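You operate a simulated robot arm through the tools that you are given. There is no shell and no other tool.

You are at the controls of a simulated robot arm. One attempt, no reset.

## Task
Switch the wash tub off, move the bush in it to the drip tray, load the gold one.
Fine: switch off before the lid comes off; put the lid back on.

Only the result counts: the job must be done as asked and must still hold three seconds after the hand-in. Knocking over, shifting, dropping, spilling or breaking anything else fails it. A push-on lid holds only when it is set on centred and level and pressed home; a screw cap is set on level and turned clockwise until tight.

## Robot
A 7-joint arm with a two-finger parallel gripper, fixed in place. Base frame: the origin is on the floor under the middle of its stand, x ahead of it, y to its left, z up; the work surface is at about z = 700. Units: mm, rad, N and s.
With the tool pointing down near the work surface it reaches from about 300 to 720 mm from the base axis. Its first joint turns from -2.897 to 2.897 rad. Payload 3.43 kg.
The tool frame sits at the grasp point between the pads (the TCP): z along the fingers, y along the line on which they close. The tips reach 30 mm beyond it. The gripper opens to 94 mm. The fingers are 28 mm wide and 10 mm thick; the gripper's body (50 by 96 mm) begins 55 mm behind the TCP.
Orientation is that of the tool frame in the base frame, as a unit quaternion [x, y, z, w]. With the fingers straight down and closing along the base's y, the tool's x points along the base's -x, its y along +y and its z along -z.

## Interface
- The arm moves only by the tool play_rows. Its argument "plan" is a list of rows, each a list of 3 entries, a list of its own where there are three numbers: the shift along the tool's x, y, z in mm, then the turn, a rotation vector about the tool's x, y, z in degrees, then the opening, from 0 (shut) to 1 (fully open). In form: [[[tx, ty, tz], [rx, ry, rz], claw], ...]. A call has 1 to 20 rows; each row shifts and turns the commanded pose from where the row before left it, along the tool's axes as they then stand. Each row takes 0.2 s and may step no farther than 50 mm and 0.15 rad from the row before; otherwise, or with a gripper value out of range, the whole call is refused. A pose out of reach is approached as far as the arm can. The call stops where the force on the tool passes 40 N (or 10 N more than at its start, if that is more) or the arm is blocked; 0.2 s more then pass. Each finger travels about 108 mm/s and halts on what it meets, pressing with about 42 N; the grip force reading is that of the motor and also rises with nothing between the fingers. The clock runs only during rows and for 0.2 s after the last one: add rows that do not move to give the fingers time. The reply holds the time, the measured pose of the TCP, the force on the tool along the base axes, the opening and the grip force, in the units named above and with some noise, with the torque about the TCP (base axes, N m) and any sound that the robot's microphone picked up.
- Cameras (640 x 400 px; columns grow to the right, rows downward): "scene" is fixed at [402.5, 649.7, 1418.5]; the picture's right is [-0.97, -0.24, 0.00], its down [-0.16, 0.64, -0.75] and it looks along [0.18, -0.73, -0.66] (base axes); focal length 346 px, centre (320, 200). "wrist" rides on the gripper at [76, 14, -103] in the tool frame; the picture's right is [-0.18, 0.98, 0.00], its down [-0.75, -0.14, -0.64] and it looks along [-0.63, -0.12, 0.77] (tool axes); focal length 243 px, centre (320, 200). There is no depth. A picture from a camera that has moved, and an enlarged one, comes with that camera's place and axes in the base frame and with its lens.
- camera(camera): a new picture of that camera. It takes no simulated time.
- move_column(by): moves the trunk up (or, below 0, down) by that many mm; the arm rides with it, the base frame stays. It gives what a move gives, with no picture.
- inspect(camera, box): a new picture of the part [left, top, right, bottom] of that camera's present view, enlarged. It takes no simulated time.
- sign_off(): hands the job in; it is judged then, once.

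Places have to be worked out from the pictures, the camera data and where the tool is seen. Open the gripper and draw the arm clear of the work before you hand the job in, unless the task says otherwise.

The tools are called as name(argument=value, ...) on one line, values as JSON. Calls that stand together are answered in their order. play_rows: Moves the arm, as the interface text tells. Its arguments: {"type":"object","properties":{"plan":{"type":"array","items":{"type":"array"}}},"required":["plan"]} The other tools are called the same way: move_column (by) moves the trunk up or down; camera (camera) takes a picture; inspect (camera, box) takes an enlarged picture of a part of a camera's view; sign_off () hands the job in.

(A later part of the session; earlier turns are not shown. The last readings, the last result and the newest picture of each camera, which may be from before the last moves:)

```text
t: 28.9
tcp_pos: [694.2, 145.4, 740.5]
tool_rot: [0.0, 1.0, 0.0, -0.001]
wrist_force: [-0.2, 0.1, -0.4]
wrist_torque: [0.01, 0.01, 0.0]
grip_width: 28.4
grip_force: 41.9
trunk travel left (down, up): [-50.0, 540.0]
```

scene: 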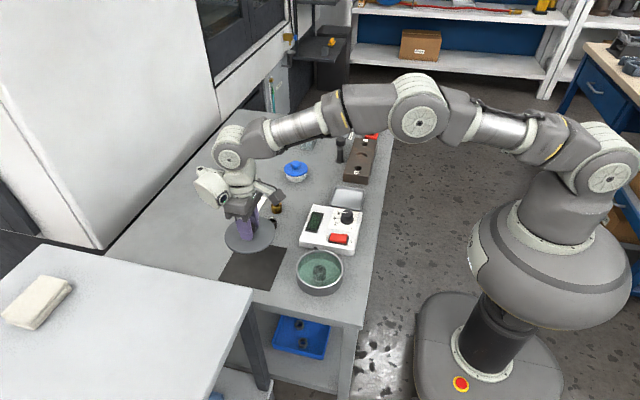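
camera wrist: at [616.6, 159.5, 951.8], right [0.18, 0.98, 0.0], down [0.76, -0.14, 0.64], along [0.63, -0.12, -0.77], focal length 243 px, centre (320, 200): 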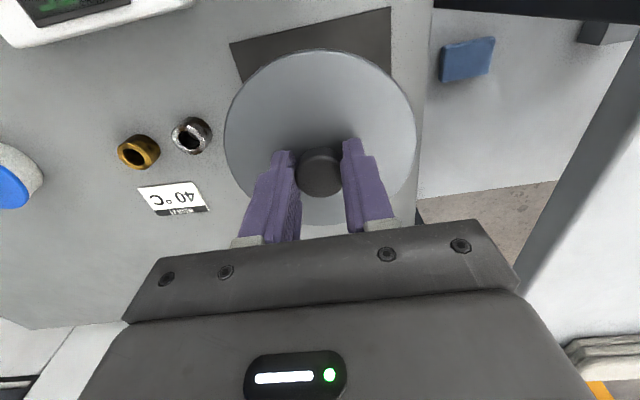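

play_rows(plan=[[[0, 0, 1.5], [0, 0, 0], 0], [[0, 0, 1], [0, 0, 0], 0], [[0, 0, 0], [0, 0, 0], 0]])

inspect(camera="scene", box=[220, 210, 310, 290])

```text
t: 29.7
tcp_pos: [694.0, 145.5, 739.0]
tool_rot: [0.0, 1.0, 0.0, -0.002]
wrist_force: [1.3, 0.6, 0.3]
wrist_torque: [-0.01, 0.05, -0.02]
grip_width: 28.6
grip_force: 42.1
trunk travel left (down, up): [-50.0, 540.0]
```

```text
5.00 times, centred on (265, 250) of scene
camera zoom: at [402.5, 649.7, 1418.5], right [-0.97, -0.24, 0.0], down [-0.16, 0.64, -0.75], along [0.18, -0.73, -0.66], focal length 1730 px, centre (595, -50)
```

zoom: 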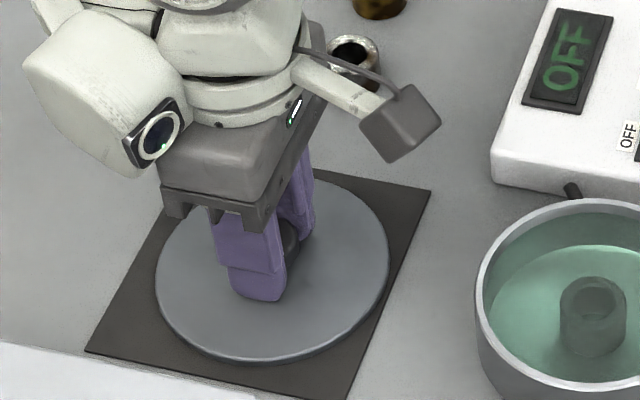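

play_rows(plan=[[[0, 0, 1], [0, 0, 0], 0], [[0, 0, 1], [0, 0, 0], 0], [[0, 0, 0], [0, 0, 0], 0]])

```text
t: 30.5
tcp_pos: [693.8, 145.9, 738.0]
tool_rot: [0.0, 1.0, 0.0, -0.001]
wrist_force: [6.7, 2.3, 16.2]
wrist_torque: [-0.28, 0.51, -0.01]
grip_width: 28.7
grip_force: 42.2
trunk travel left (down, up): [-50.0, 540.0]
```

Contact (16 N): the lid is down on the mat. I ease 1 mm to unload, then open and rise straight up.

play_rows(plan=[[[0, 0, -1], [0, 0, 0], 0], [[0, 0, 0], [0, 0, 0], 0.35], [[0, 0, 0], [0, 0, 0], 0.45], [[0, 0, 0], [0, 0, 0], 0.55], [[0, 0, 0], [0, 0, 0], 0.55]])

inspect(camera="scene", box=[220, 210, 310, 290])

inspect(camera="wrist", box=[200, 60, 440, 240])

```text
t: 31.7
tcp_pos: [690.7, 146.8, 736.6]
tool_rot: [0.0, 1.0, 0.0, -0.002]
wrist_force: [-2.1, 5.3, 9.7]
wrist_torque: [0.05, -0.04, 0.07]
grip_width: 49.8
grip_force: 0.0
trunk travel left (down, up): [-50.0, 540.0]
```

```text
5.00 times, centred on (265, 250) of scene
camera zoom: at [402.5, 649.7, 1418.5], right [-0.97, -0.24, 0.0], down [-0.16, 0.64, -0.75], along [0.18, -0.73, -0.66], focal length 1730 px, centre (595, -50)
```

zoom: 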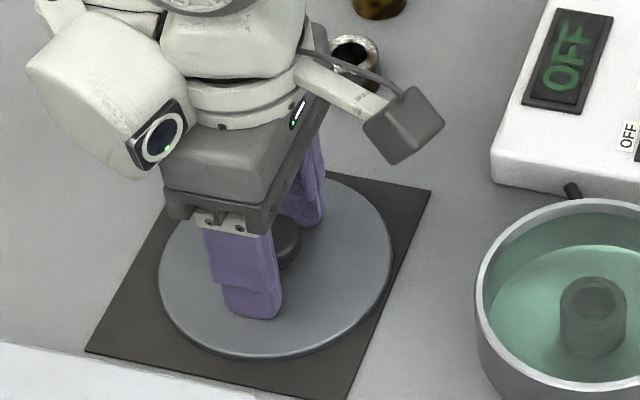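

```text
2.22 times, centred on (320, 150) of wrist
camera zoom: at [615.6, 159.8, 840.0], right [0.18, 0.98, 0.0], down [0.76, -0.14, 0.64], along [0.63, -0.12, -0.77], focal length 539 px, centre (320, 311)
```

zoom: 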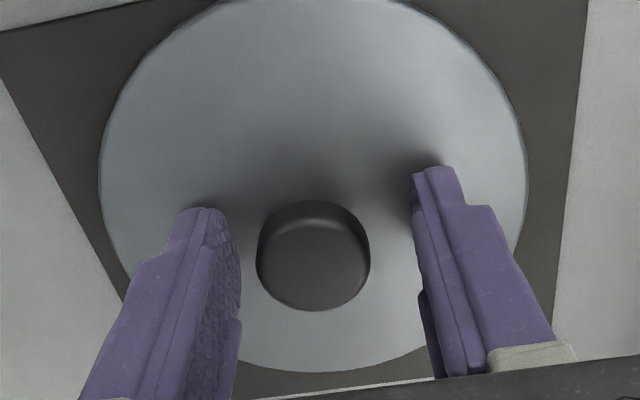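

The lid rests level on the mat and the fingers are clear of the knob. I rise straight up and go back over the tub to look inside.

play_rows(plan=[[[0, 0, -4], [0, 0, 0], 0.6], [[0, 0, -15], [0, 0, 0], 0.6], [[0, 0, -40], [0, 0, 0], 0.6], [[0, 0, -40], [0, 0, 0], 0.6], [[0, 0, -30], [0, 0, 0], 0.6], [[40, 0, 0], [0, 0, 0], 0.6], [[40, 0, 0], [0, 0, 0], 0.6], [[40, 0, 0], [0, 0, 0], 0.6], [[40, 0, 0], [0, 0, 0], 0.6], [[0, 0, 0], [0, 0, 0], 0.6]])

camera(camera="wrist")

inspect(camera="wrist", box=[220, 0, 420, 180])

inspect(camera="scene", box=[210, 200, 360, 310])

```text
t: 33.9
tcp_pos: [533.6, 144.3, 866.6]
tool_rot: [-0.001, 1.0, 0.001, -0.001]
wrist_force: [-0.7, 0.6, 0.1]
wrist_torque: [0.02, -0.02, -0.03]
grip_width: 56.6
grip_force: 0.0
trunk travel left (down, up): [-50.0, 540.0]
```

```text
taken
camera wrist: at [457.1, 159.0, 970.4], right [0.18, 0.98, 0.0], down [0.76, -0.14, 0.64], along [0.63, -0.12, -0.77], focal length 243 px, centre (320, 200)
```

wrist: 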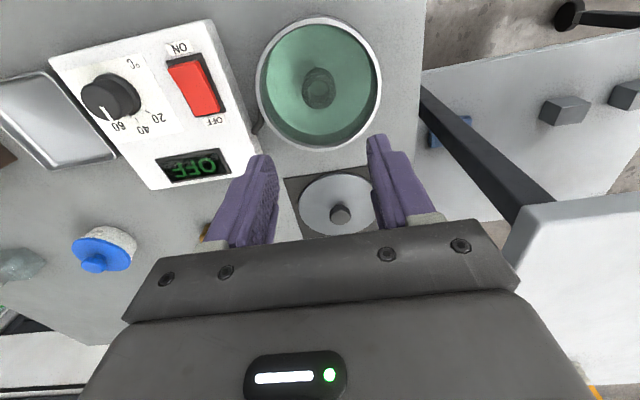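

```text
2.22 times, centred on (320, 90) of wrist
camera zoom: at [457.1, 159.0, 970.4], right [0.18, 0.98, 0.0], down [0.76, -0.14, 0.64], along [0.63, -0.12, -0.77], focal length 539 px, centre (320, 444)
```

zoom: 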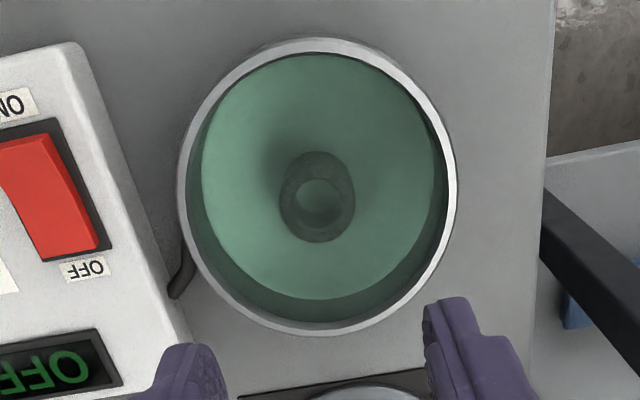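

```text
3.64 times, centred on (285, 255) of scene
camera zoom: at [402.5, 649.7, 1418.5], right [-0.97, -0.24, 0.0], down [-0.16, 0.64, -0.75], along [0.18, -0.73, -0.66], focal length 1258 px, centre (447, 0)
```

zoom: 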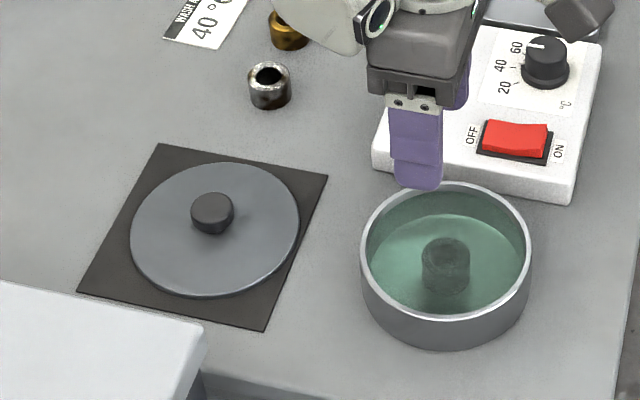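

The bush stands near the tub centre at about (525, 144). I zoom in to fix its height and exact position.

inspect(camera="scene", box=[305, 245, 360, 300])

inspect(camera="wrist", box=[280, 50, 360, 120])

```text
7.27 times, centred on (332, 272) of scene
camera zoom: at [402.5, 649.7, 1418.5], right [-0.97, -0.24, 0.0], down [-0.16, 0.64, -0.75], along [0.18, -0.73, -0.66], focal length 2517 px, centre (229, -327)
```

zoom: 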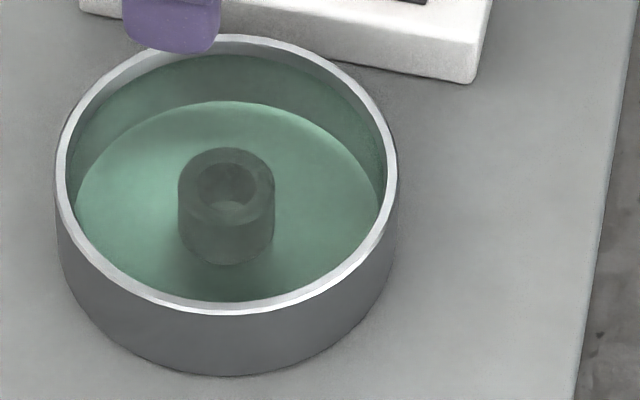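

```text
5.71 times, centred on (320, 85) of wrist
camera zoom: at [457.1, 159.0, 970.4], right [0.18, 0.98, 0.0], down [0.76, -0.14, 0.64], along [0.63, -0.12, -0.77], focal length 1386 px, centre (320, 857)
```

zoom: 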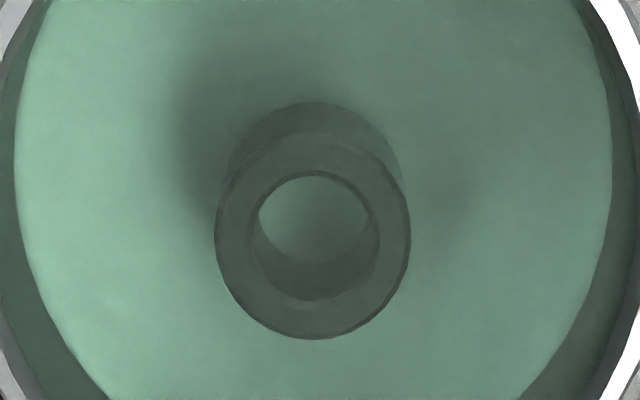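

The bush is about 32 mm across, top near z 734, bottom near 713, centred at about (524, 145). I centre over it and descend until the tips are just above its top to check alignment.

play_rows(plan=[[[9, 0, 0], [0, 0, 0], 0.6], [[0, 0, 40], [0, 0, 0], 0.6], [[0, 0, 35], [0, 0, 0], 0.6], [[0, 0, 17], [0, 0, 0], 0.6], [[0, 0, 0], [0, 0, 0], 0.6]])

inspect(camera="wrist", box=[240, 80, 400, 220])

inspect(camera="scene", box=[290, 230, 360, 300])

```text
t: 35.1
tcp_pos: [524.8, 143.9, 775.5]
tool_rot: [0.0, 1.0, 0.0, -0.002]
wrist_force: [-0.1, 0.1, -1.1]
wrist_torque: [-0.01, -0.02, 0.01]
grip_width: 56.3
grip_force: 0.1
trunk travel left (down, up): [-50.0, 540.0]
```

```text
2.86 times, centred on (320, 150) of wrist
camera zoom: at [449.0, 158.1, 878.6], right [0.18, 0.98, 0.0], down [0.76, -0.14, 0.64], along [0.63, -0.12, -0.77], focal length 693 px, centre (320, 343)
```

zoom: 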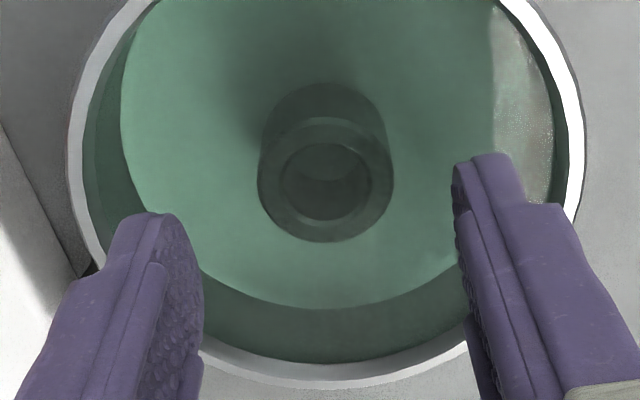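

```text
5.71 times, centred on (325, 265) of scene
camera zoom: at [402.5, 649.7, 1418.5], right [-0.97, -0.24, 0.0], down [-0.16, 0.64, -0.75], along [0.18, -0.73, -0.66], focal length 1977 px, centre (291, -171)
```

zoom: 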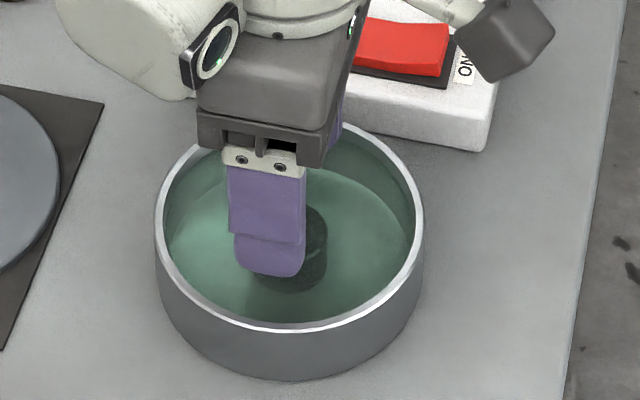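

Alignment is good (bush centre about (524, 145.4)). I shift 1 mm in y and go down around the bush, watching for the floor.

play_rows(plan=[[[0.5, 1, 10], [0, 0, 0], 0.6], [[0, 0, 10], [0, 0, 0], 0.6], [[0, 0, 5], [0, 0, 0], 0.6], [[0, 0, 3], [0, 0, 0], 0.6], [[0, 0, 0], [0, 0, 0], 0.6]])

inspect(camera="scene", box=[290, 230, 360, 300])

inspect(camera="wrist", box=[240, 80, 400, 220])

```text
t: 36.3
tcp_pos: [524.2, 146.3, 747.2]
tool_rot: [0.001, 1.0, 0.0, -0.001]
wrist_force: [1.1, -0.2, 0.6]
wrist_torque: [0.01, 0.0, -0.04]
grip_width: 56.3
grip_force: 0.0
trunk travel left (down, up): [-50.0, 540.0]
```

```text
5.71 times, centred on (325, 265) of scene
camera zoom: at [402.5, 649.7, 1418.5], right [-0.97, -0.24, 0.0], down [-0.16, 0.64, -0.75], along [0.18, -0.73, -0.66], focal length 1977 px, centre (291, -171)
```

zoom: 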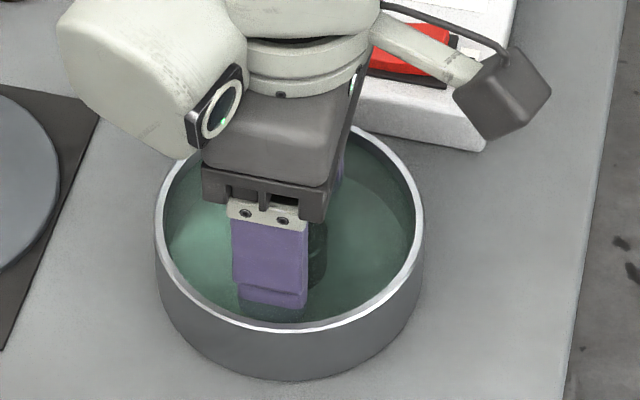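

```text
2.86 times, centred on (320, 150) of wrist
camera zoom: at [447.4, 160.8, 849.6], right [0.18, 0.98, 0.0], down [0.76, -0.14, 0.64], along [0.63, -0.12, -0.77], focal length 693 px, centre (320, 343)
```

zoom: 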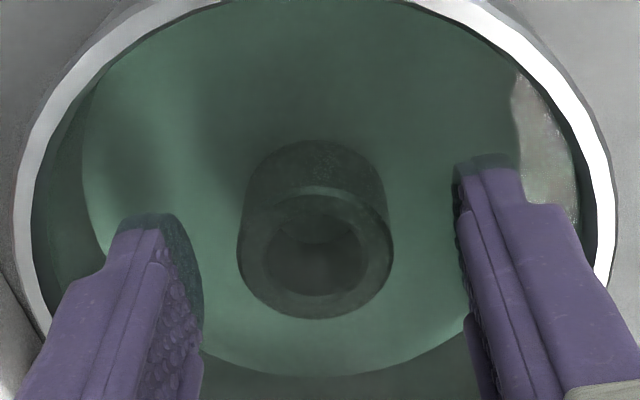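

The tips are in the liquid beside the bush with no contact. I go slightly deeper for a firmer hold.

play_rows(plan=[[[0.5, -0.7, 2], [0, 0, 0], 0.6], [[0, 0, 1.5], [0, 0, 0], 0.6], [[0, 0, 0], [0, 0, 0], 0.6]])

```text
t: 37.1
tcp_pos: [523.2, 144.1, 743.1]
tool_rot: [0.0, 1.0, -0.001, -0.002]
wrist_force: [-0.5, 0.2, -1.4]
wrist_torque: [0.01, 0.01, 0.02]
grip_width: 56.5
grip_force: 0.1
trunk travel left (down, up): [-50.0, 540.0]
```

play_rows(plan=[[[0, 0, 1.5], [0, 0, 0], 0.6], [[0, 0, 0], [0, 0, 0], 0.6]])

```text
t: 37.7
tcp_pos: [523.0, 145.3, 741.0]
tool_rot: [0.0, 1.0, 0.0, -0.002]
wrist_force: [0.0, 0.4, -0.6]
wrist_torque: [-0.02, 0.04, 0.01]
grip_width: 56.2
grip_force: 0.1
trunk travel left (down, up): [-50.0, 540.0]
```

No contact at tip height ~711; deep enough. I close on the bush gradually.

play_rows(plan=[[[0, 0, 0], [0, 0, 0], 0.5], [[0, 0, 0], [0, 0, 0], 0.42], [[0, 0, 0], [0, 0, 0], 0.36], [[0, 0, 0], [0, 0, 0], 0.3], [[0, 0, 0], [0, 0, 0], 0.1], [[0, 0, 0], [0, 0, 0], 0], [[0, 0, 0], [0, 0, 0], 0]])

inspect(camera="wrist", box=[240, 80, 400, 220])

```text
t: 39.3
tcp_pos: [523.6, 144.9, 741.1]
tool_rot: [-0.001, 1.0, 0.0, -0.002]
wrist_force: [-0.4, 0.6, 0.0]
wrist_torque: [-0.01, -0.01, -0.04]
grip_width: 31.3
grip_force: 42.0
trunk travel left (down, up): [-50.0, 540.0]
```

```text
2.86 times, centred on (320, 150) of wrist
camera zoom: at [447.4, 159.7, 844.5], right [0.18, 0.98, 0.0], down [0.76, -0.14, 0.64], along [0.63, -0.12, -0.77], focal length 693 px, centre (320, 343)
```

zoom: 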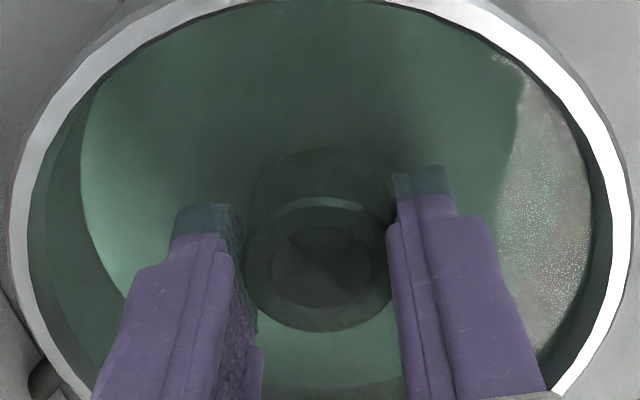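

The bush is gripped at 31.3 mm. I lift it slowly out of the liquid and let it pause above the tub.

play_rows(plan=[[[0, 0, -2], [0, 0, 0], 0], [[0, 0, -4], [0, 0, 0], 0], [[0, 0, -5], [0, 0, 0], 0], [[0, 0, -6], [0, 0, 0], 0], [[0, 0, -8], [0, 0, 0], 0], [[0, 0, -10], [0, 0, 0], 0], [[0, 0, -15], [0, 0, 0], 0], [[0, 0, -15], [0, 0, 0], 0], [[0, 0, -15], [0, 0, 0], 0], [[0, 0, -10], [0, 0, 0], 0], [[0, 0, 0], [0, 0, 0], 0], [[0, 0, 0], [0, 0, 0], 0]])

camera(camera="wrist")

camera(camera="scene")

inspect(camera="scene", box=[270, 190, 390, 300])

```text
t: 41.9
tcp_pos: [524.1, 145.8, 832.3]
tool_rot: [0.0, 1.0, -0.001, -0.002]
wrist_force: [-0.3, -0.1, -1.0]
wrist_torque: [0.02, 0.01, 0.03]
grip_width: 31.4
grip_force: 41.9
trunk travel left (down, up): [-50.0, 540.0]
```

```text
taken
camera wrist: at [447.1, 160.0, 934.6], right [0.18, 0.98, 0.0], down [0.76, -0.14, 0.64], along [0.63, -0.12, -0.77], focal length 243 px, centre (320, 200)
```

wrist: 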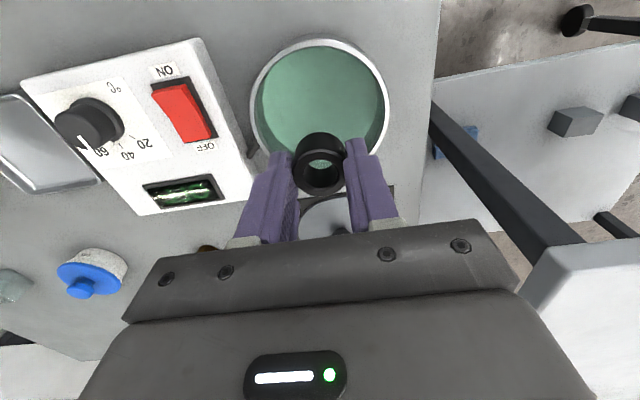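

```text
taken
```

scene: 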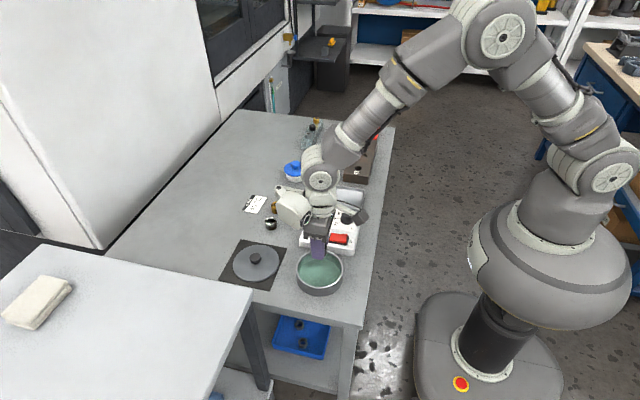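

```text
3.64 times, centred on (330, 245) of scene
camera zoom: at [402.5, 649.7, 1418.5], right [-0.97, -0.24, 0.0], down [-0.16, 0.64, -0.75], along [0.18, -0.73, -0.66], focal length 1258 px, centre (284, 36)
```

zoom: 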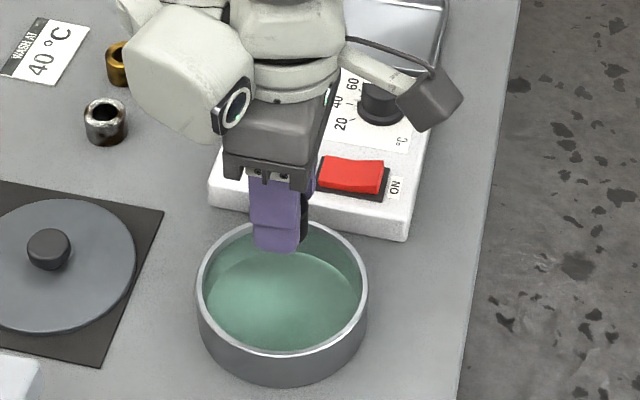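

The bush is clear of the liquid. The tray spans roughly x 465–562, y −205 to −112; I carry the bush over the box at height to the tray centre and check there.

play_rows(plan=[[[1, -15, -5], [0, 0, 0], 0], [[1, -30, 0], [0, 0, 0], 0], [[1.5, -35, 0], [0, 0, 0], 0], [[1.5, -38, 0], [0, 0, 0], 0], [[1.5, -38, 0], [0, 0, 0], 0], [[1.5, -38, 0], [0, 0, 0], 0], [[1.5, -38, 0], [0, 0, 0], 0], [[1.5, -35, 0], [0, 0, 0], 0], [[1, -25, 0], [0, 0, 0], 0], [[0, -12, 0], [0, 0, 0], 0], [[0, 0, 0], [0, 0, 0], 0]])

camera(camera="wrist")

inspect(camera="scene", box=[290, 150, 400, 250])

```text
t: 44.3
tcp_pos: [511.5, -159.0, 837.1]
tool_rot: [0.0, 1.0, 0.0, -0.002]
wrist_force: [-0.2, -0.5, -0.3]
wrist_torque: [-0.05, 0.0, 0.02]
grip_width: 31.5
grip_force: 42.4
trunk travel left (down, up): [-50.0, 540.0]
```

```text
taken
camera wrist: at [434.3, -144.3, 939.4], right [0.18, 0.98, 0.0], down [0.76, -0.14, 0.64], along [0.63, -0.12, -0.77], focal length 243 px, centre (320, 200)
```

wrist: 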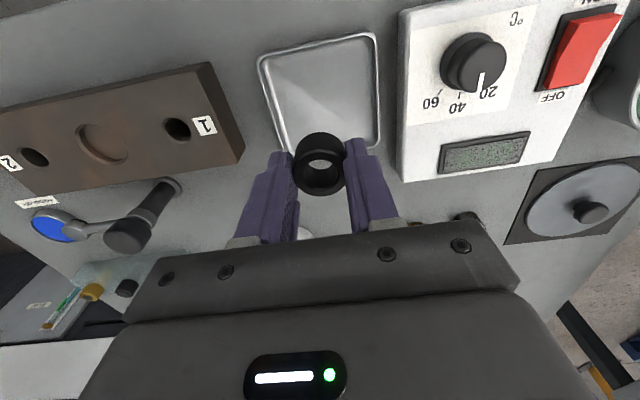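

```text
4.00 times, centred on (345, 200) of scene
camera zoom: at [402.5, 649.7, 1418.5], right [-0.97, -0.24, 0.0], down [-0.16, 0.64, -0.75], along [0.18, -0.73, -0.66], focal length 1384 px, centre (220, 200)
```

zoom: 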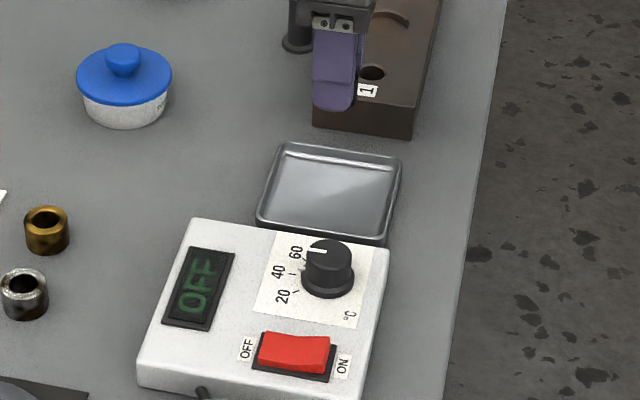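

Tray rim is about z 720 with its centre at (511.5, −153). I shift 6 mm in y and lower the bush into it.

play_rows(plan=[[[0, 6, 0], [0, 0, 0], 0], [[0, 0, 25], [0, 0, 0], 0], [[0, 0, 25], [0, 0, 0], 0], [[0, 0, 20], [0, 0, 0], 0], [[0, 0, 12], [0, 0, 0], 0], [[0, 0, 5], [0, 0, 0], 0], [[0, 0, 0], [0, 0, 0], 0]])

inspect(camera="scene", box=[310, 160, 400, 230])

inspect(camera="wrist", box=[200, 40, 440, 220])

```text
t: 45.9
tcp_pos: [511.2, -152.6, 749.4]
tool_rot: [0.0, 1.0, -0.001, -0.001]
wrist_force: [-0.4, -0.3, -1.4]
wrist_torque: [0.0, 0.02, 0.0]
grip_width: 31.7
grip_force: 41.8
trunk travel left (down, up): [-50.0, 540.0]
```

```text
5.71 times, centred on (355, 195) of scene
camera zoom: at [402.5, 649.7, 1418.5], right [-0.97, -0.24, 0.0], down [-0.16, 0.64, -0.75], along [0.18, -0.73, -0.66], focal length 1977 px, centre (120, 229)
```

zoom: 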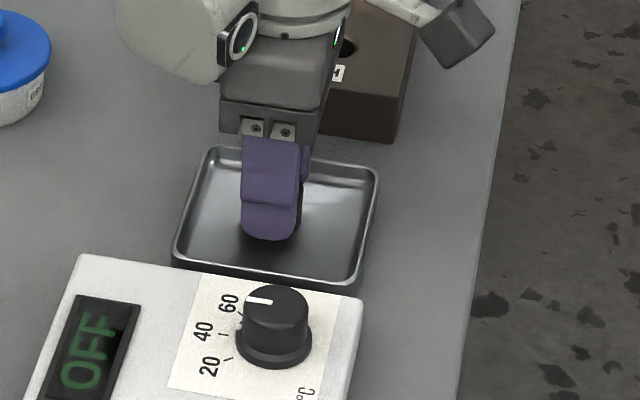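

```text
2.22 times, centred on (320, 130) of wrist
camera zoom: at [435.2, -138.5, 851.6], right [0.18, 0.98, 0.0], down [0.76, -0.14, 0.64], along [0.63, -0.12, -0.77], focal length 539 px, centre (320, 356)
```

zoom: 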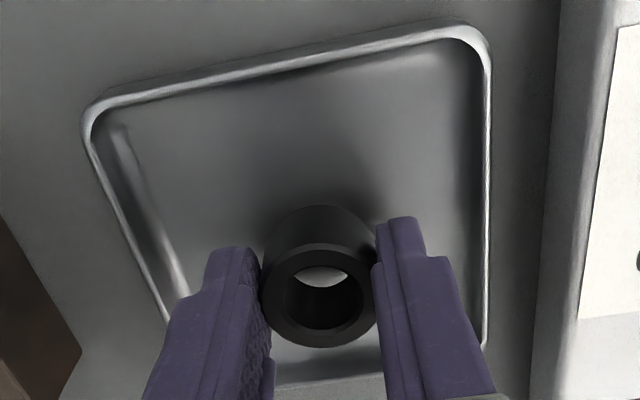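

The bush hangs inside the tray outline. I lower in small steps until it touches the tray floor.

play_rows(plan=[[[0, 0, 2], [0, 0, 0], 0], [[0, 0, 2], [0, 0, 0], 0], [[0, 0, 0], [0, 0, 0], 0]])

```text
t: 46.7
tcp_pos: [512.1, -152.2, 744.5]
tool_rot: [0.0, 1.0, 0.001, -0.002]
wrist_force: [0.3, -0.2, -1.4]
wrist_torque: [-0.01, 0.0, -0.01]
grip_width: 31.6
grip_force: 41.9
trunk travel left (down, up): [-50.0, 540.0]
```

play_rows(plan=[[[0, 0, 1.5], [0, 0, 0], 0], [[0, 0, 1.5], [0, 0, 0], 0], [[0, 0, 0], [0, 0, 0], 0]])

```text
t: 47.5
tcp_pos: [511.0, -153.5, 741.9]
tool_rot: [0.0, 1.0, 0.001, -0.002]
wrist_force: [-0.1, -0.2, -1.5]
wrist_torque: [0.01, 0.0, -0.03]
grip_width: 31.7
grip_force: 41.5
trunk travel left (down, up): [-50.0, 540.0]
```

play_rows(plan=[[[0, 0, 1], [0, 0, 0], 0], [[0, 0, 1], [0, 0, 0], 0], [[0, 0, 0], [0, 0, 0], 0]])

inspect(camera="wrist", box=[200, 40, 440, 220])

```text
t: 48.3
tcp_pos: [510.8, -152.9, 740.7]
tool_rot: [0.0, 1.0, -0.001, 0.0]
wrist_force: [-0.6, 1.8, 24.5]
wrist_torque: [0.1, 0.26, 0.05]
grip_width: 31.8
grip_force: 41.7
trunk travel left (down, up): [-50.0, 540.0]
```

```text
2.22 times, centred on (320, 130) of wrist
camera zoom: at [434.5, -138.3, 844.3], right [0.18, 0.98, 0.0], down [0.75, -0.14, 0.64], along [0.63, -0.12, -0.77], focal length 539 px, centre (320, 356)
```

zoom: 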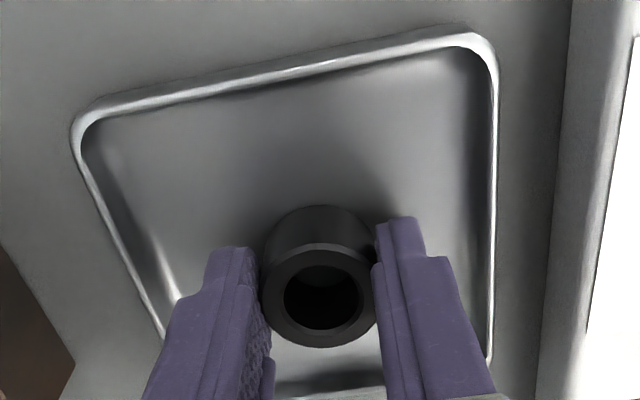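

The bush touches the floor (24 N). I ease 1 mm to unload, then open slowly.

play_rows(plan=[[[0, 0, -1], [0, 0, 0], 0], [[0, 0, 0], [0, 0, 0], 0], [[0, 0, 0], [0, 0, 0], 0.36], [[0, 0, 0], [0, 0, 0], 0.42], [[0, 0, 0], [0, 0, 0], 0.5], [[0, 0, 0], [0, 0, 0], 0.5]])

inspect(camera="wrist", box=[200, 40, 440, 220])

inspect(camera="scene", box=[310, 160, 400, 230])

```text
t: 49.7
tcp_pos: [511.0, -153.8, 740.2]
tool_rot: [0.0, 1.0, 0.001, -0.002]
wrist_force: [-0.1, -0.8, 0.2]
wrist_torque: [0.01, 0.01, 0.0]
grip_width: 46.9
grip_force: 0.0
trunk travel left (down, up): [-50.0, 540.0]
```

```text
2.22 times, centred on (320, 130) of wrist
camera zoom: at [434.8, -138.6, 843.9], right [0.18, 0.98, 0.0], down [0.76, -0.14, 0.64], along [0.63, -0.12, -0.77], focal length 539 px, centre (320, 356)
```

zoom: 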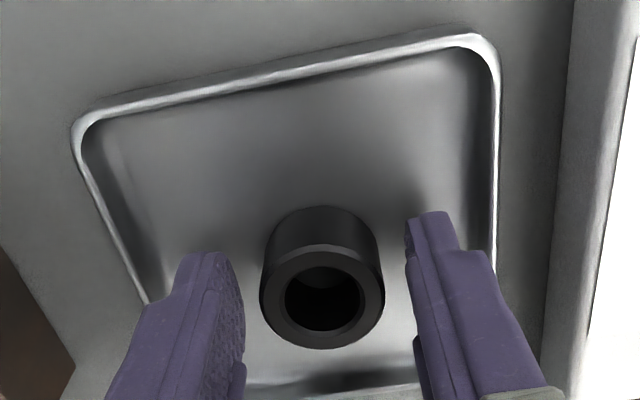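

```text
5.71 times, centred on (355, 195) of scene
camera zoom: at [402.5, 649.7, 1418.5], right [-0.97, -0.24, 0.0], down [-0.16, 0.64, -0.75], along [0.18, -0.73, -0.66], focal length 1977 px, centre (120, 229)
```

zoom: 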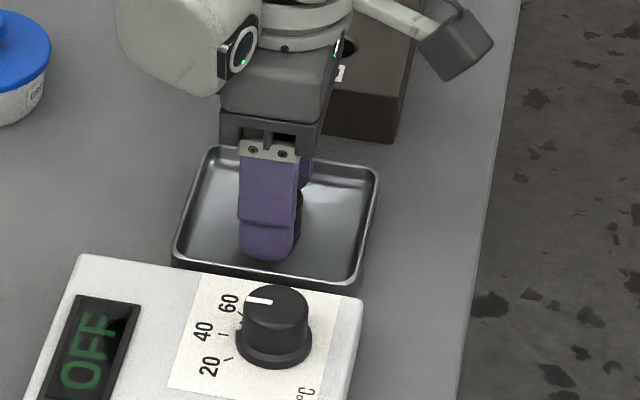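

The bush stands upright in the tray. I rise straight up, then move towards the gold bush for a view of it.

play_rows(plan=[[[0, 0, -5], [0, 0, 0], 0.5], [[0, 0, -20], [0, 0, 0], 0.5], [[0, 0, -45], [0, 0, 0], 0.5], [[0, 0, -45], [0, 0, 0], 0.5], [[-34, 18.6, 0], [0, 0, 0], 0.55], [[-34, 18.6, 0], [0, 0, 0], 0.6], [[-34, 18.6, 0], [0, 0, 0], 0.6], [[-34, 18.6, 0], [0, 0, 0], 0.6], [[-34, 18.6, 0], [0, 0, 0], 0.6], [[0, 0, 0], [0, 0, 0], 0.6]])

camera(camera="wrist")

inspect(camera="wrist", box=[240, 60, 420, 200])

inspect(camera="scene", box=[230, 160, 400, 300])

```text
t: 51.9
tcp_pos: [683.9, -62.1, 854.5]
tool_rot: [0.001, 1.0, 0.0, -0.001]
wrist_force: [-0.6, -0.5, -0.3]
wrist_torque: [-0.05, 0.0, 0.04]
grip_width: 56.5
grip_force: 0.0
trunk travel left (down, up): [-50.0, 540.0]
```

```text
taken
camera wrist: at [607.0, -46.3, 957.4], right [0.19, 0.98, 0.0], down [0.76, -0.14, 0.64], along [0.63, -0.12, -0.77], focal length 243 px, centre (320, 200)
```

wrist: 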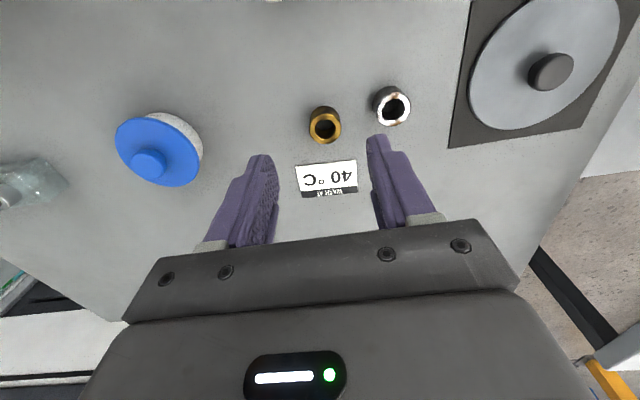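

```text
2.86 times, centred on (330, 130) of wrist
camera zoom: at [607.0, -46.3, 957.4], right [0.19, 0.98, 0.0], down [0.76, -0.14, 0.64], along [0.63, -0.12, -0.77], focal length 693 px, centre (291, 400)
```

zoom: 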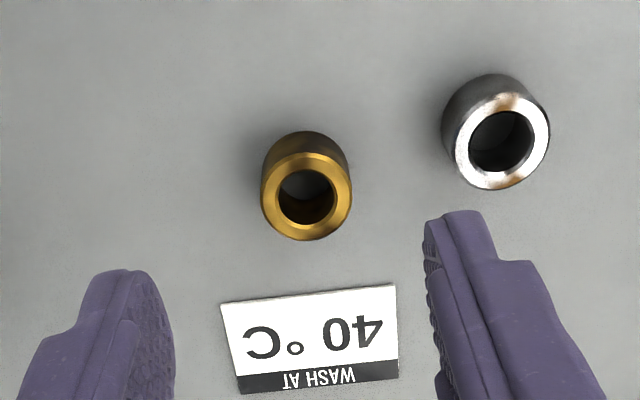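

```text
2.86 times, centred on (315, 230) of scene
camera zoom: at [402.5, 649.7, 1418.5], right [-0.97, -0.24, 0.0], down [-0.16, 0.64, -0.75], along [0.18, -0.73, -0.66], focal length 989 px, centre (334, 114)
```

zoom: 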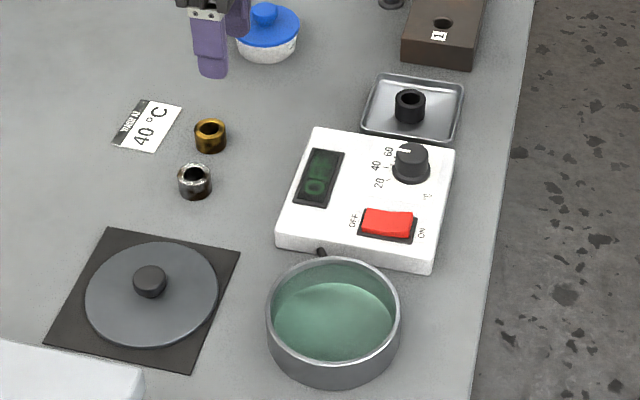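

The gold bush is at about (708, −60.5), 32 mm across, with the silver one 68 mm to its left and the card well beyond. I centre over it and lower to just above it for a check.

play_rows(plan=[[[-25, 0, 0], [0, 0, 0], 0.6], [[0, 0, 40], [0, 0, 0], 0.6], [[0, 0, 35], [0, 0, 0], 0.6], [[0, 0, 0], [0, 0, 0], 0.6]])

inspect(camera="wrist", box=[220, 60, 420, 220])

inspect(camera="scene", box=[230, 160, 330, 240])

```text
t: 52.9
tcp_pos: [708.9, -60.2, 778.9]
tool_rot: [-0.001, 1.0, 0.0, -0.001]
wrist_force: [0.0, 0.0, 0.0]
wrist_torque: [-0.02, 0.0, 0.01]
grip_width: 56.4
grip_force: 0.0
trunk travel left (down, up): [-50.0, 540.0]
```

```text
2.50 times, centred on (320, 140) of wrist
camera zoom: at [632.2, -45.9, 882.3], right [0.18, 0.98, 0.0], down [0.76, -0.14, 0.64], along [0.63, -0.12, -0.77], focal length 606 px, centre (320, 350)
```

zoom: 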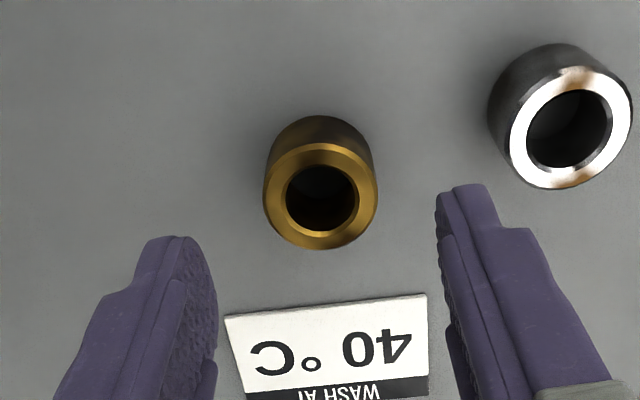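

```text
5.00 times, centred on (280, 200) of scene
camera zoom: at [402.5, 649.7, 1418.5], right [-0.97, -0.24, 0.0], down [-0.16, 0.64, -0.75], along [0.18, -0.73, -0.66], focal length 1730 px, centre (520, 200)
```

zoom: 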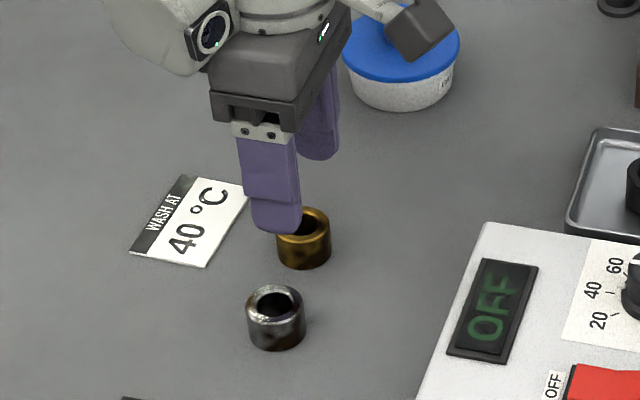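

Aligned within a millimetre. I descend around the gold bush.

play_rows(plan=[[[0.5, -0.3, 20], [0, 0, 0], 0.6], [[0, 0, 12], [0, 0, 0], 0.6], [[0, 0, 6], [0, 0, 0], 0.6], [[0, 0, 3], [0, 0, 0], 0.6], [[0, 0, 0], [0, 0, 0], 0.6]])

inspect(camera="wrist", box=[220, 60, 420, 220])

inspect(camera="scene", box=[230, 160, 330, 240])

```text
t: 54.1
tcp_pos: [707.0, -59.4, 738.5]
tool_rot: [0.0, 1.0, 0.001, -0.002]
wrist_force: [0.3, -0.5, 0.4]
wrist_torque: [0.0, -0.01, 0.0]
grip_width: 56.5
grip_force: 0.0
trunk travel left (down, up): [-50.0, 540.0]
```

```text
2.50 times, centred on (320, 140) of wrist
camera zoom: at [630.0, -45.8, 842.0], right [0.18, 0.98, 0.0], down [0.76, -0.14, 0.64], along [0.63, -0.12, -0.77], focal length 606 px, centre (320, 350)
```

zoom: 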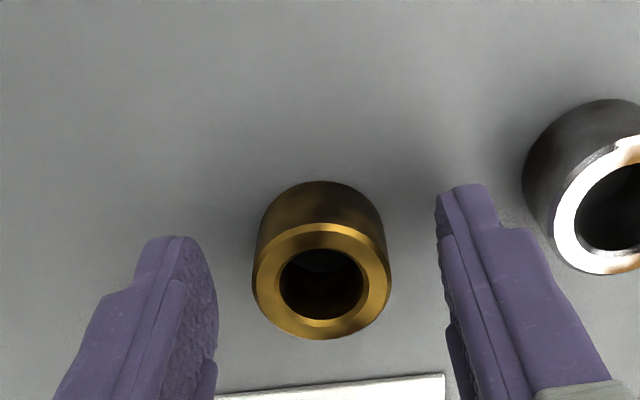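

```text
5.00 times, centred on (280, 200) of scene
camera zoom: at [402.5, 649.7, 1418.5], right [-0.97, -0.24, 0.0], down [-0.16, 0.64, -0.75], along [0.18, -0.73, -0.66], focal length 1730 px, centre (520, 200)
```

zoom: 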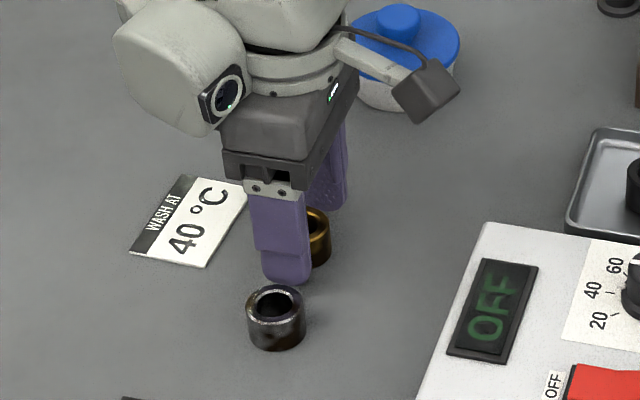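

Well centred, card and silver bush clear. I go 2 mm lower and close on the gold bush.

play_rows(plan=[[[-0.7, 0, 2], [0, 0, 0], 0.6], [[0, 0, 0], [0, 0, 0], 0.5], [[0, 0, 0], [0, 0, 0], 0.42], [[0, 0, 0], [0, 0, 0], 0.36], [[0, 0, 0], [0, 0, 0], 0.3], [[0, 0, 0], [0, 0, 0], 0.1], [[0, 0, 0], [0, 0, 0], 0], [[0, 0, 0], [0, 0, 0], 0]])

inspect(camera="wrist", box=[220, 60, 420, 220])

```text
t: 55.9
tcp_pos: [707.9, -60.7, 738.3]
tool_rot: [0.0, 1.0, 0.0, -0.002]
wrist_force: [0.7, -0.7, -0.1]
wrist_torque: [-0.03, -0.02, -0.03]
grip_width: 31.8
grip_force: 41.9
trunk travel left (down, up): [-50.0, 540.0]
```

```text
2.50 times, centred on (320, 140) of wrist
camera zoom: at [630.7, -45.2, 840.4], right [0.18, 0.98, 0.0], down [0.76, -0.14, 0.64], along [0.63, -0.12, -0.77], focal length 606 px, centre (320, 350)
```

zoom: 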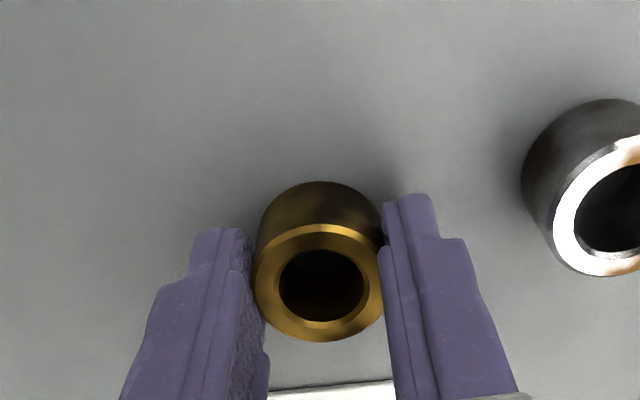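

Gold bush gripped at 31.8 mm. I lift it 100 mm and carry it over to the tub centre.

play_rows(plan=[[[0, 0, -3], [0, 0, 0], 0], [[0, 0, -7], [0, 0, 0], 0], [[0, 0, -15], [0, 0, 0], 0], [[0, 0, -30], [0, 0, 0], 0], [[0, 0, -30], [0, 0, 0], 0], [[0, 0, -18], [0, 0, 0], 0], [[12, 13, 0], [0, 0, 0], 0], [[23, 26, 0], [0, 0, 0], 0], [[26, 29, 0], [0, 0, 0], 0], [[26, 29, 0], [0, 0, 0], 0], [[26, 29, 0], [0, 0, 0], 0], [[26, 29, 0], [0, 0, 0], 0], [[23, 26, 0], [0, 0, 0], 0], [[14, 16, 0], [0, 0, 0], 0], [[7, 8, 0], [0, 0, 0], 0], [[0, 0, 0], [0, 0, 0], 0]])

camera(camera="wrist")

inspect(camera="scene", box=[230, 170, 390, 300])

```text
t: 59.3
tcp_pos: [523.5, 144.0, 843.2]
tool_rot: [0.001, 1.0, 0.0, -0.002]
wrist_force: [0.8, 0.3, -1.3]
wrist_torque: [0.0, 0.02, 0.02]
grip_width: 31.3
grip_force: 41.5
trunk travel left (down, up): [-50.0, 540.0]
```

```text
taken
camera wrist: at [448.6, 160.0, 946.8], right [0.18, 0.98, 0.0], down [0.76, -0.14, 0.64], along [0.63, -0.12, -0.77], focal length 243 px, centre (320, 200)
```

wrist: 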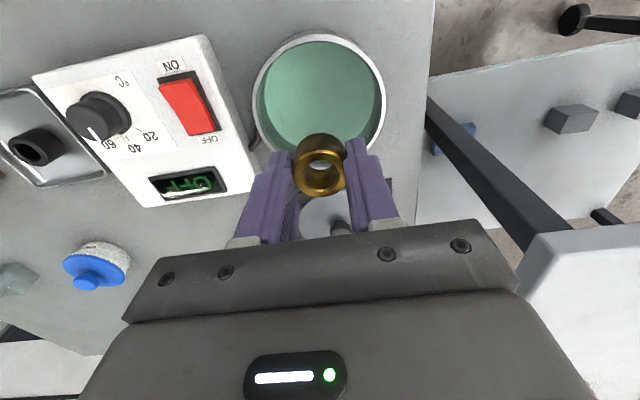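

```text
3.08 times, centred on (310, 235) of scene
camera zoom: at [402.5, 649.7, 1418.5], right [-0.97, -0.24, 0.0], down [-0.16, 0.64, -0.75], along [0.18, -0.73, -0.66], focal length 1065 px, centre (351, 92)
```

zoom: 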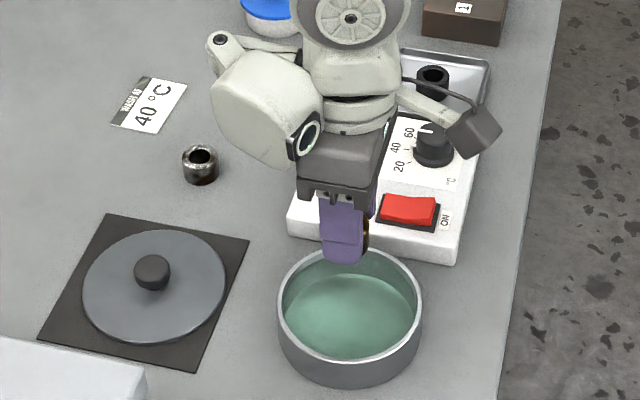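

The gold bush is over the tub centre. I lower it, slowly once it reaches the liquid.

play_rows(plan=[[[0, 0, 20], [0, 0, 0], 0], [[0, 0, 20], [0, 0, 0], 0], [[0, 0, 15], [0, 0, 0], 0], [[0, 0, 8], [0, 0, 0], 0], [[0, 0, 6], [0, 0, 0], 0], [[0, 0, 5], [0, 0, 0], 0], [[0, 0, 5], [0, 0, 0], 0], [[0, 0, 5], [0, 0, 0], 0], [[0, 0, 5], [0, 0, 0], 0], [[0, 0, 3], [0, 0, 0], 0], [[0, 0, 2], [0, 0, 0], 0], [[0, 0, 0], [0, 0, 0], 0]])

inspect(camera="wrist", box=[240, 80, 400, 220])

```text
t: 61.9
tcp_pos: [523.6, 144.6, 747.9]
tool_rot: [0.0, 1.0, 0.0, -0.002]
wrist_force: [0.0, -0.9, -0.7]
wrist_torque: [-0.05, 0.0, 0.02]
grip_width: 31.8
grip_force: 42.1
trunk travel left (down, up): [-50.0, 540.0]
```

```text
2.86 times, centred on (320, 150) of wrist
camera zoom: at [447.4, 159.5, 850.5], right [0.18, 0.98, 0.0], down [0.76, -0.14, 0.64], along [0.63, -0.12, -0.77], focal length 693 px, centre (320, 343)
```

zoom: 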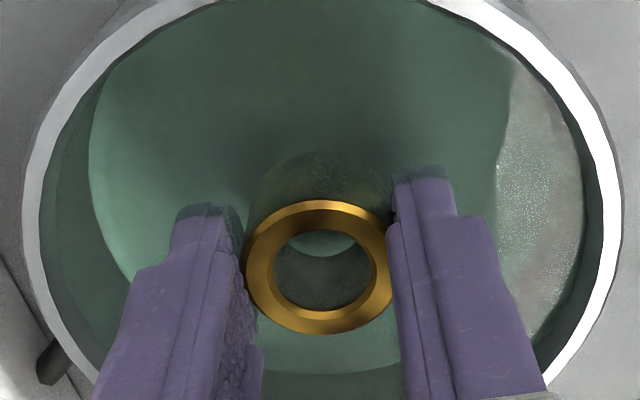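

The bush is half immersed with no contact; I go on in small steps until it touches the floor.

play_rows(plan=[[[0, 0, 1.5], [0, 0, 0], 0], [[0, 0, 1.5], [0, 0, 0], 0], [[0, 0, 0], [0, 0, 0], 0]])

```text
t: 62.7
tcp_pos: [525.0, 145.3, 744.4]
tool_rot: [-0.001, 1.0, 0.001, -0.002]
wrist_force: [-0.8, -0.2, -0.8]
wrist_torque: [0.0, -0.02, 0.02]
grip_width: 31.7
grip_force: 41.9
trunk travel left (down, up): [-50.0, 540.0]
```

play_rows(plan=[[[0, 0, 1], [0, 0, 0], 0], [[0, 0, 1], [0, 0, 0], 0], [[0, 0, 0], [0, 0, 0], 0]])

```text
t: 63.5
tcp_pos: [524.1, 145.6, 743.2]
tool_rot: [0.0, 1.0, 0.0, -0.002]
wrist_force: [0.4, 0.1, -1.0]
wrist_torque: [0.01, 0.03, -0.03]
grip_width: 31.4
grip_force: 42.0
trunk travel left (down, up): [-50.0, 540.0]
```

play_rows(plan=[[[0, 0, 1], [0, 0, 0], 0], [[0, 0, 1], [0, 0, 0], 0], [[0, 0, 0], [0, 0, 0], 0]])

```text
t: 64.3
tcp_pos: [523.4, 144.5, 741.4]
tool_rot: [-0.001, 1.0, 0.002, -0.001]
wrist_force: [-0.6, -0.2, 8.3]
wrist_torque: [-0.06, 0.08, -0.01]
grip_width: 31.6
grip_force: 42.6
trunk travel left (down, up): [-50.0, 540.0]
```

Floor contact (8 N). I ease half a millimetre, open slowly, and look.

play_rows(plan=[[[0, 0, -0.4], [0, 0, 0], 0], [[0, 0, 0], [0, 0, 0], 0.36], [[0, 0, 0], [0, 0, 0], 0.42], [[0, 0, 0], [0, 0, 0], 0.5], [[0, 0, 0], [0, 0, 0], 0.55], [[0, 0, 0], [0, 0, 0], 0.55]])

inspect(camera="wrist", box=[240, 80, 400, 220])

```text
t: 65.7
tcp_pos: [522.6, 146.0, 740.0]
tool_rot: [0.0, 1.0, -0.001, -0.002]
wrist_force: [0.9, -0.5, 0.3]
wrist_torque: [-0.02, 0.02, -0.01]
grip_width: 51.7
grip_force: 0.2
trunk travel left (down, up): [-50.0, 540.0]
```

```text
2.86 times, centred on (320, 150) of wrist
camera zoom: at [446.8, 159.7, 844.2], right [0.18, 0.98, 0.0], down [0.76, -0.14, 0.64], along [0.63, -0.12, -0.77], focal length 693 px, centre (320, 343)
```

zoom: 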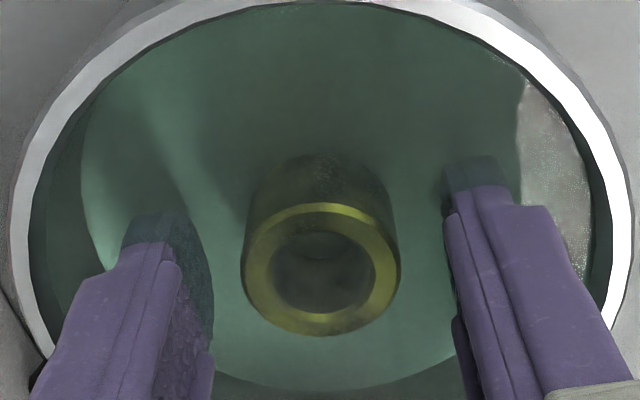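

The gold bush stands in the tub. I withdraw upward and go to the lid on the mat.

play_rows(plan=[[[0, 0, -3], [0, 0, 0], 0.55], [[0, 0, -10], [0, 0, 0], 0.55], [[0, 0, -20], [0, 0, 0], 0.55], [[0, 0, -35], [0, 0, 0], 0.55], [[0, 0, -40], [0, 0, 0], 0.55], [[-38, 0, 0], [0, 0, 0], 0.55], [[-38, 0, 0], [0, 0, 0], 0.55], [[-38, 0, 0], [0, 0, 0], 0.55], [[-38, 0, 0], [0, 0, 0], 0.55], [[0, 0, 0], [0, 0, 0], 0.55]])

camera(camera="wrist")

inspect(camera="wrist", box=[220, 40, 420, 220])

inspect(camera="scene", box=[210, 180, 390, 310])

```text
t: 67.9
tcp_pos: [675.2, 145.5, 849.4]
tool_rot: [0.0, 1.0, 0.001, -0.002]
wrist_force: [-0.7, 0.7, 0.0]
wrist_torque: [0.01, 0.01, 0.04]
grip_width: 51.8
grip_force: 0.1
trunk travel left (down, up): [-50.0, 540.0]
```

```text
taken
camera wrist: at [599.1, 159.6, 950.7], right [0.18, 0.98, 0.0], down [0.76, -0.14, 0.64], along [0.63, -0.12, -0.77], focal length 243 px, centre (320, 200)
```

wrist: 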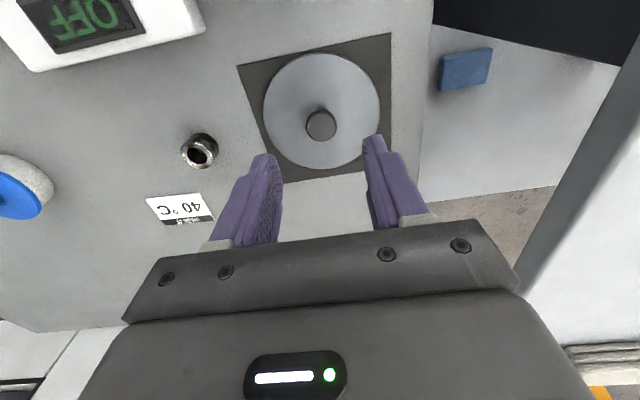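

```text
2.22 times, centred on (320, 130) of wrist
camera zoom: at [599.1, 159.6, 950.7], right [0.18, 0.98, 0.0], down [0.76, -0.14, 0.64], along [0.63, -0.12, -0.77], focal length 539 px, centre (320, 356)
```

zoom: 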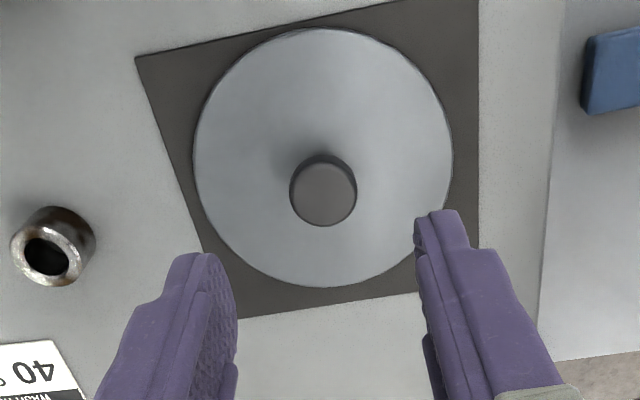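

```text
3.08 times, centred on (300, 245) of scene
camera zoom: at [402.5, 649.7, 1418.5], right [-0.97, -0.24, 0.0], down [-0.16, 0.64, -0.75], along [0.18, -0.73, -0.66], focal length 1065 px, centre (382, 62)
```

zoom: 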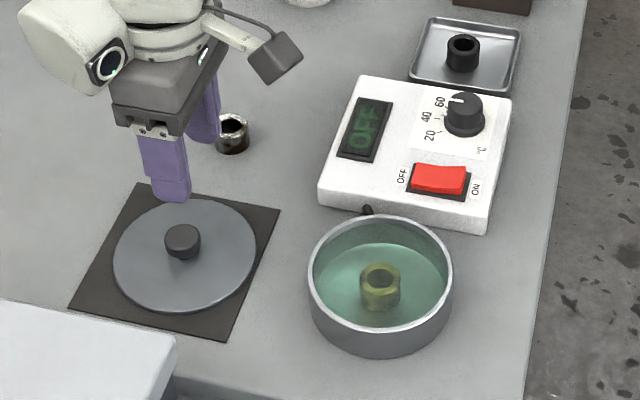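

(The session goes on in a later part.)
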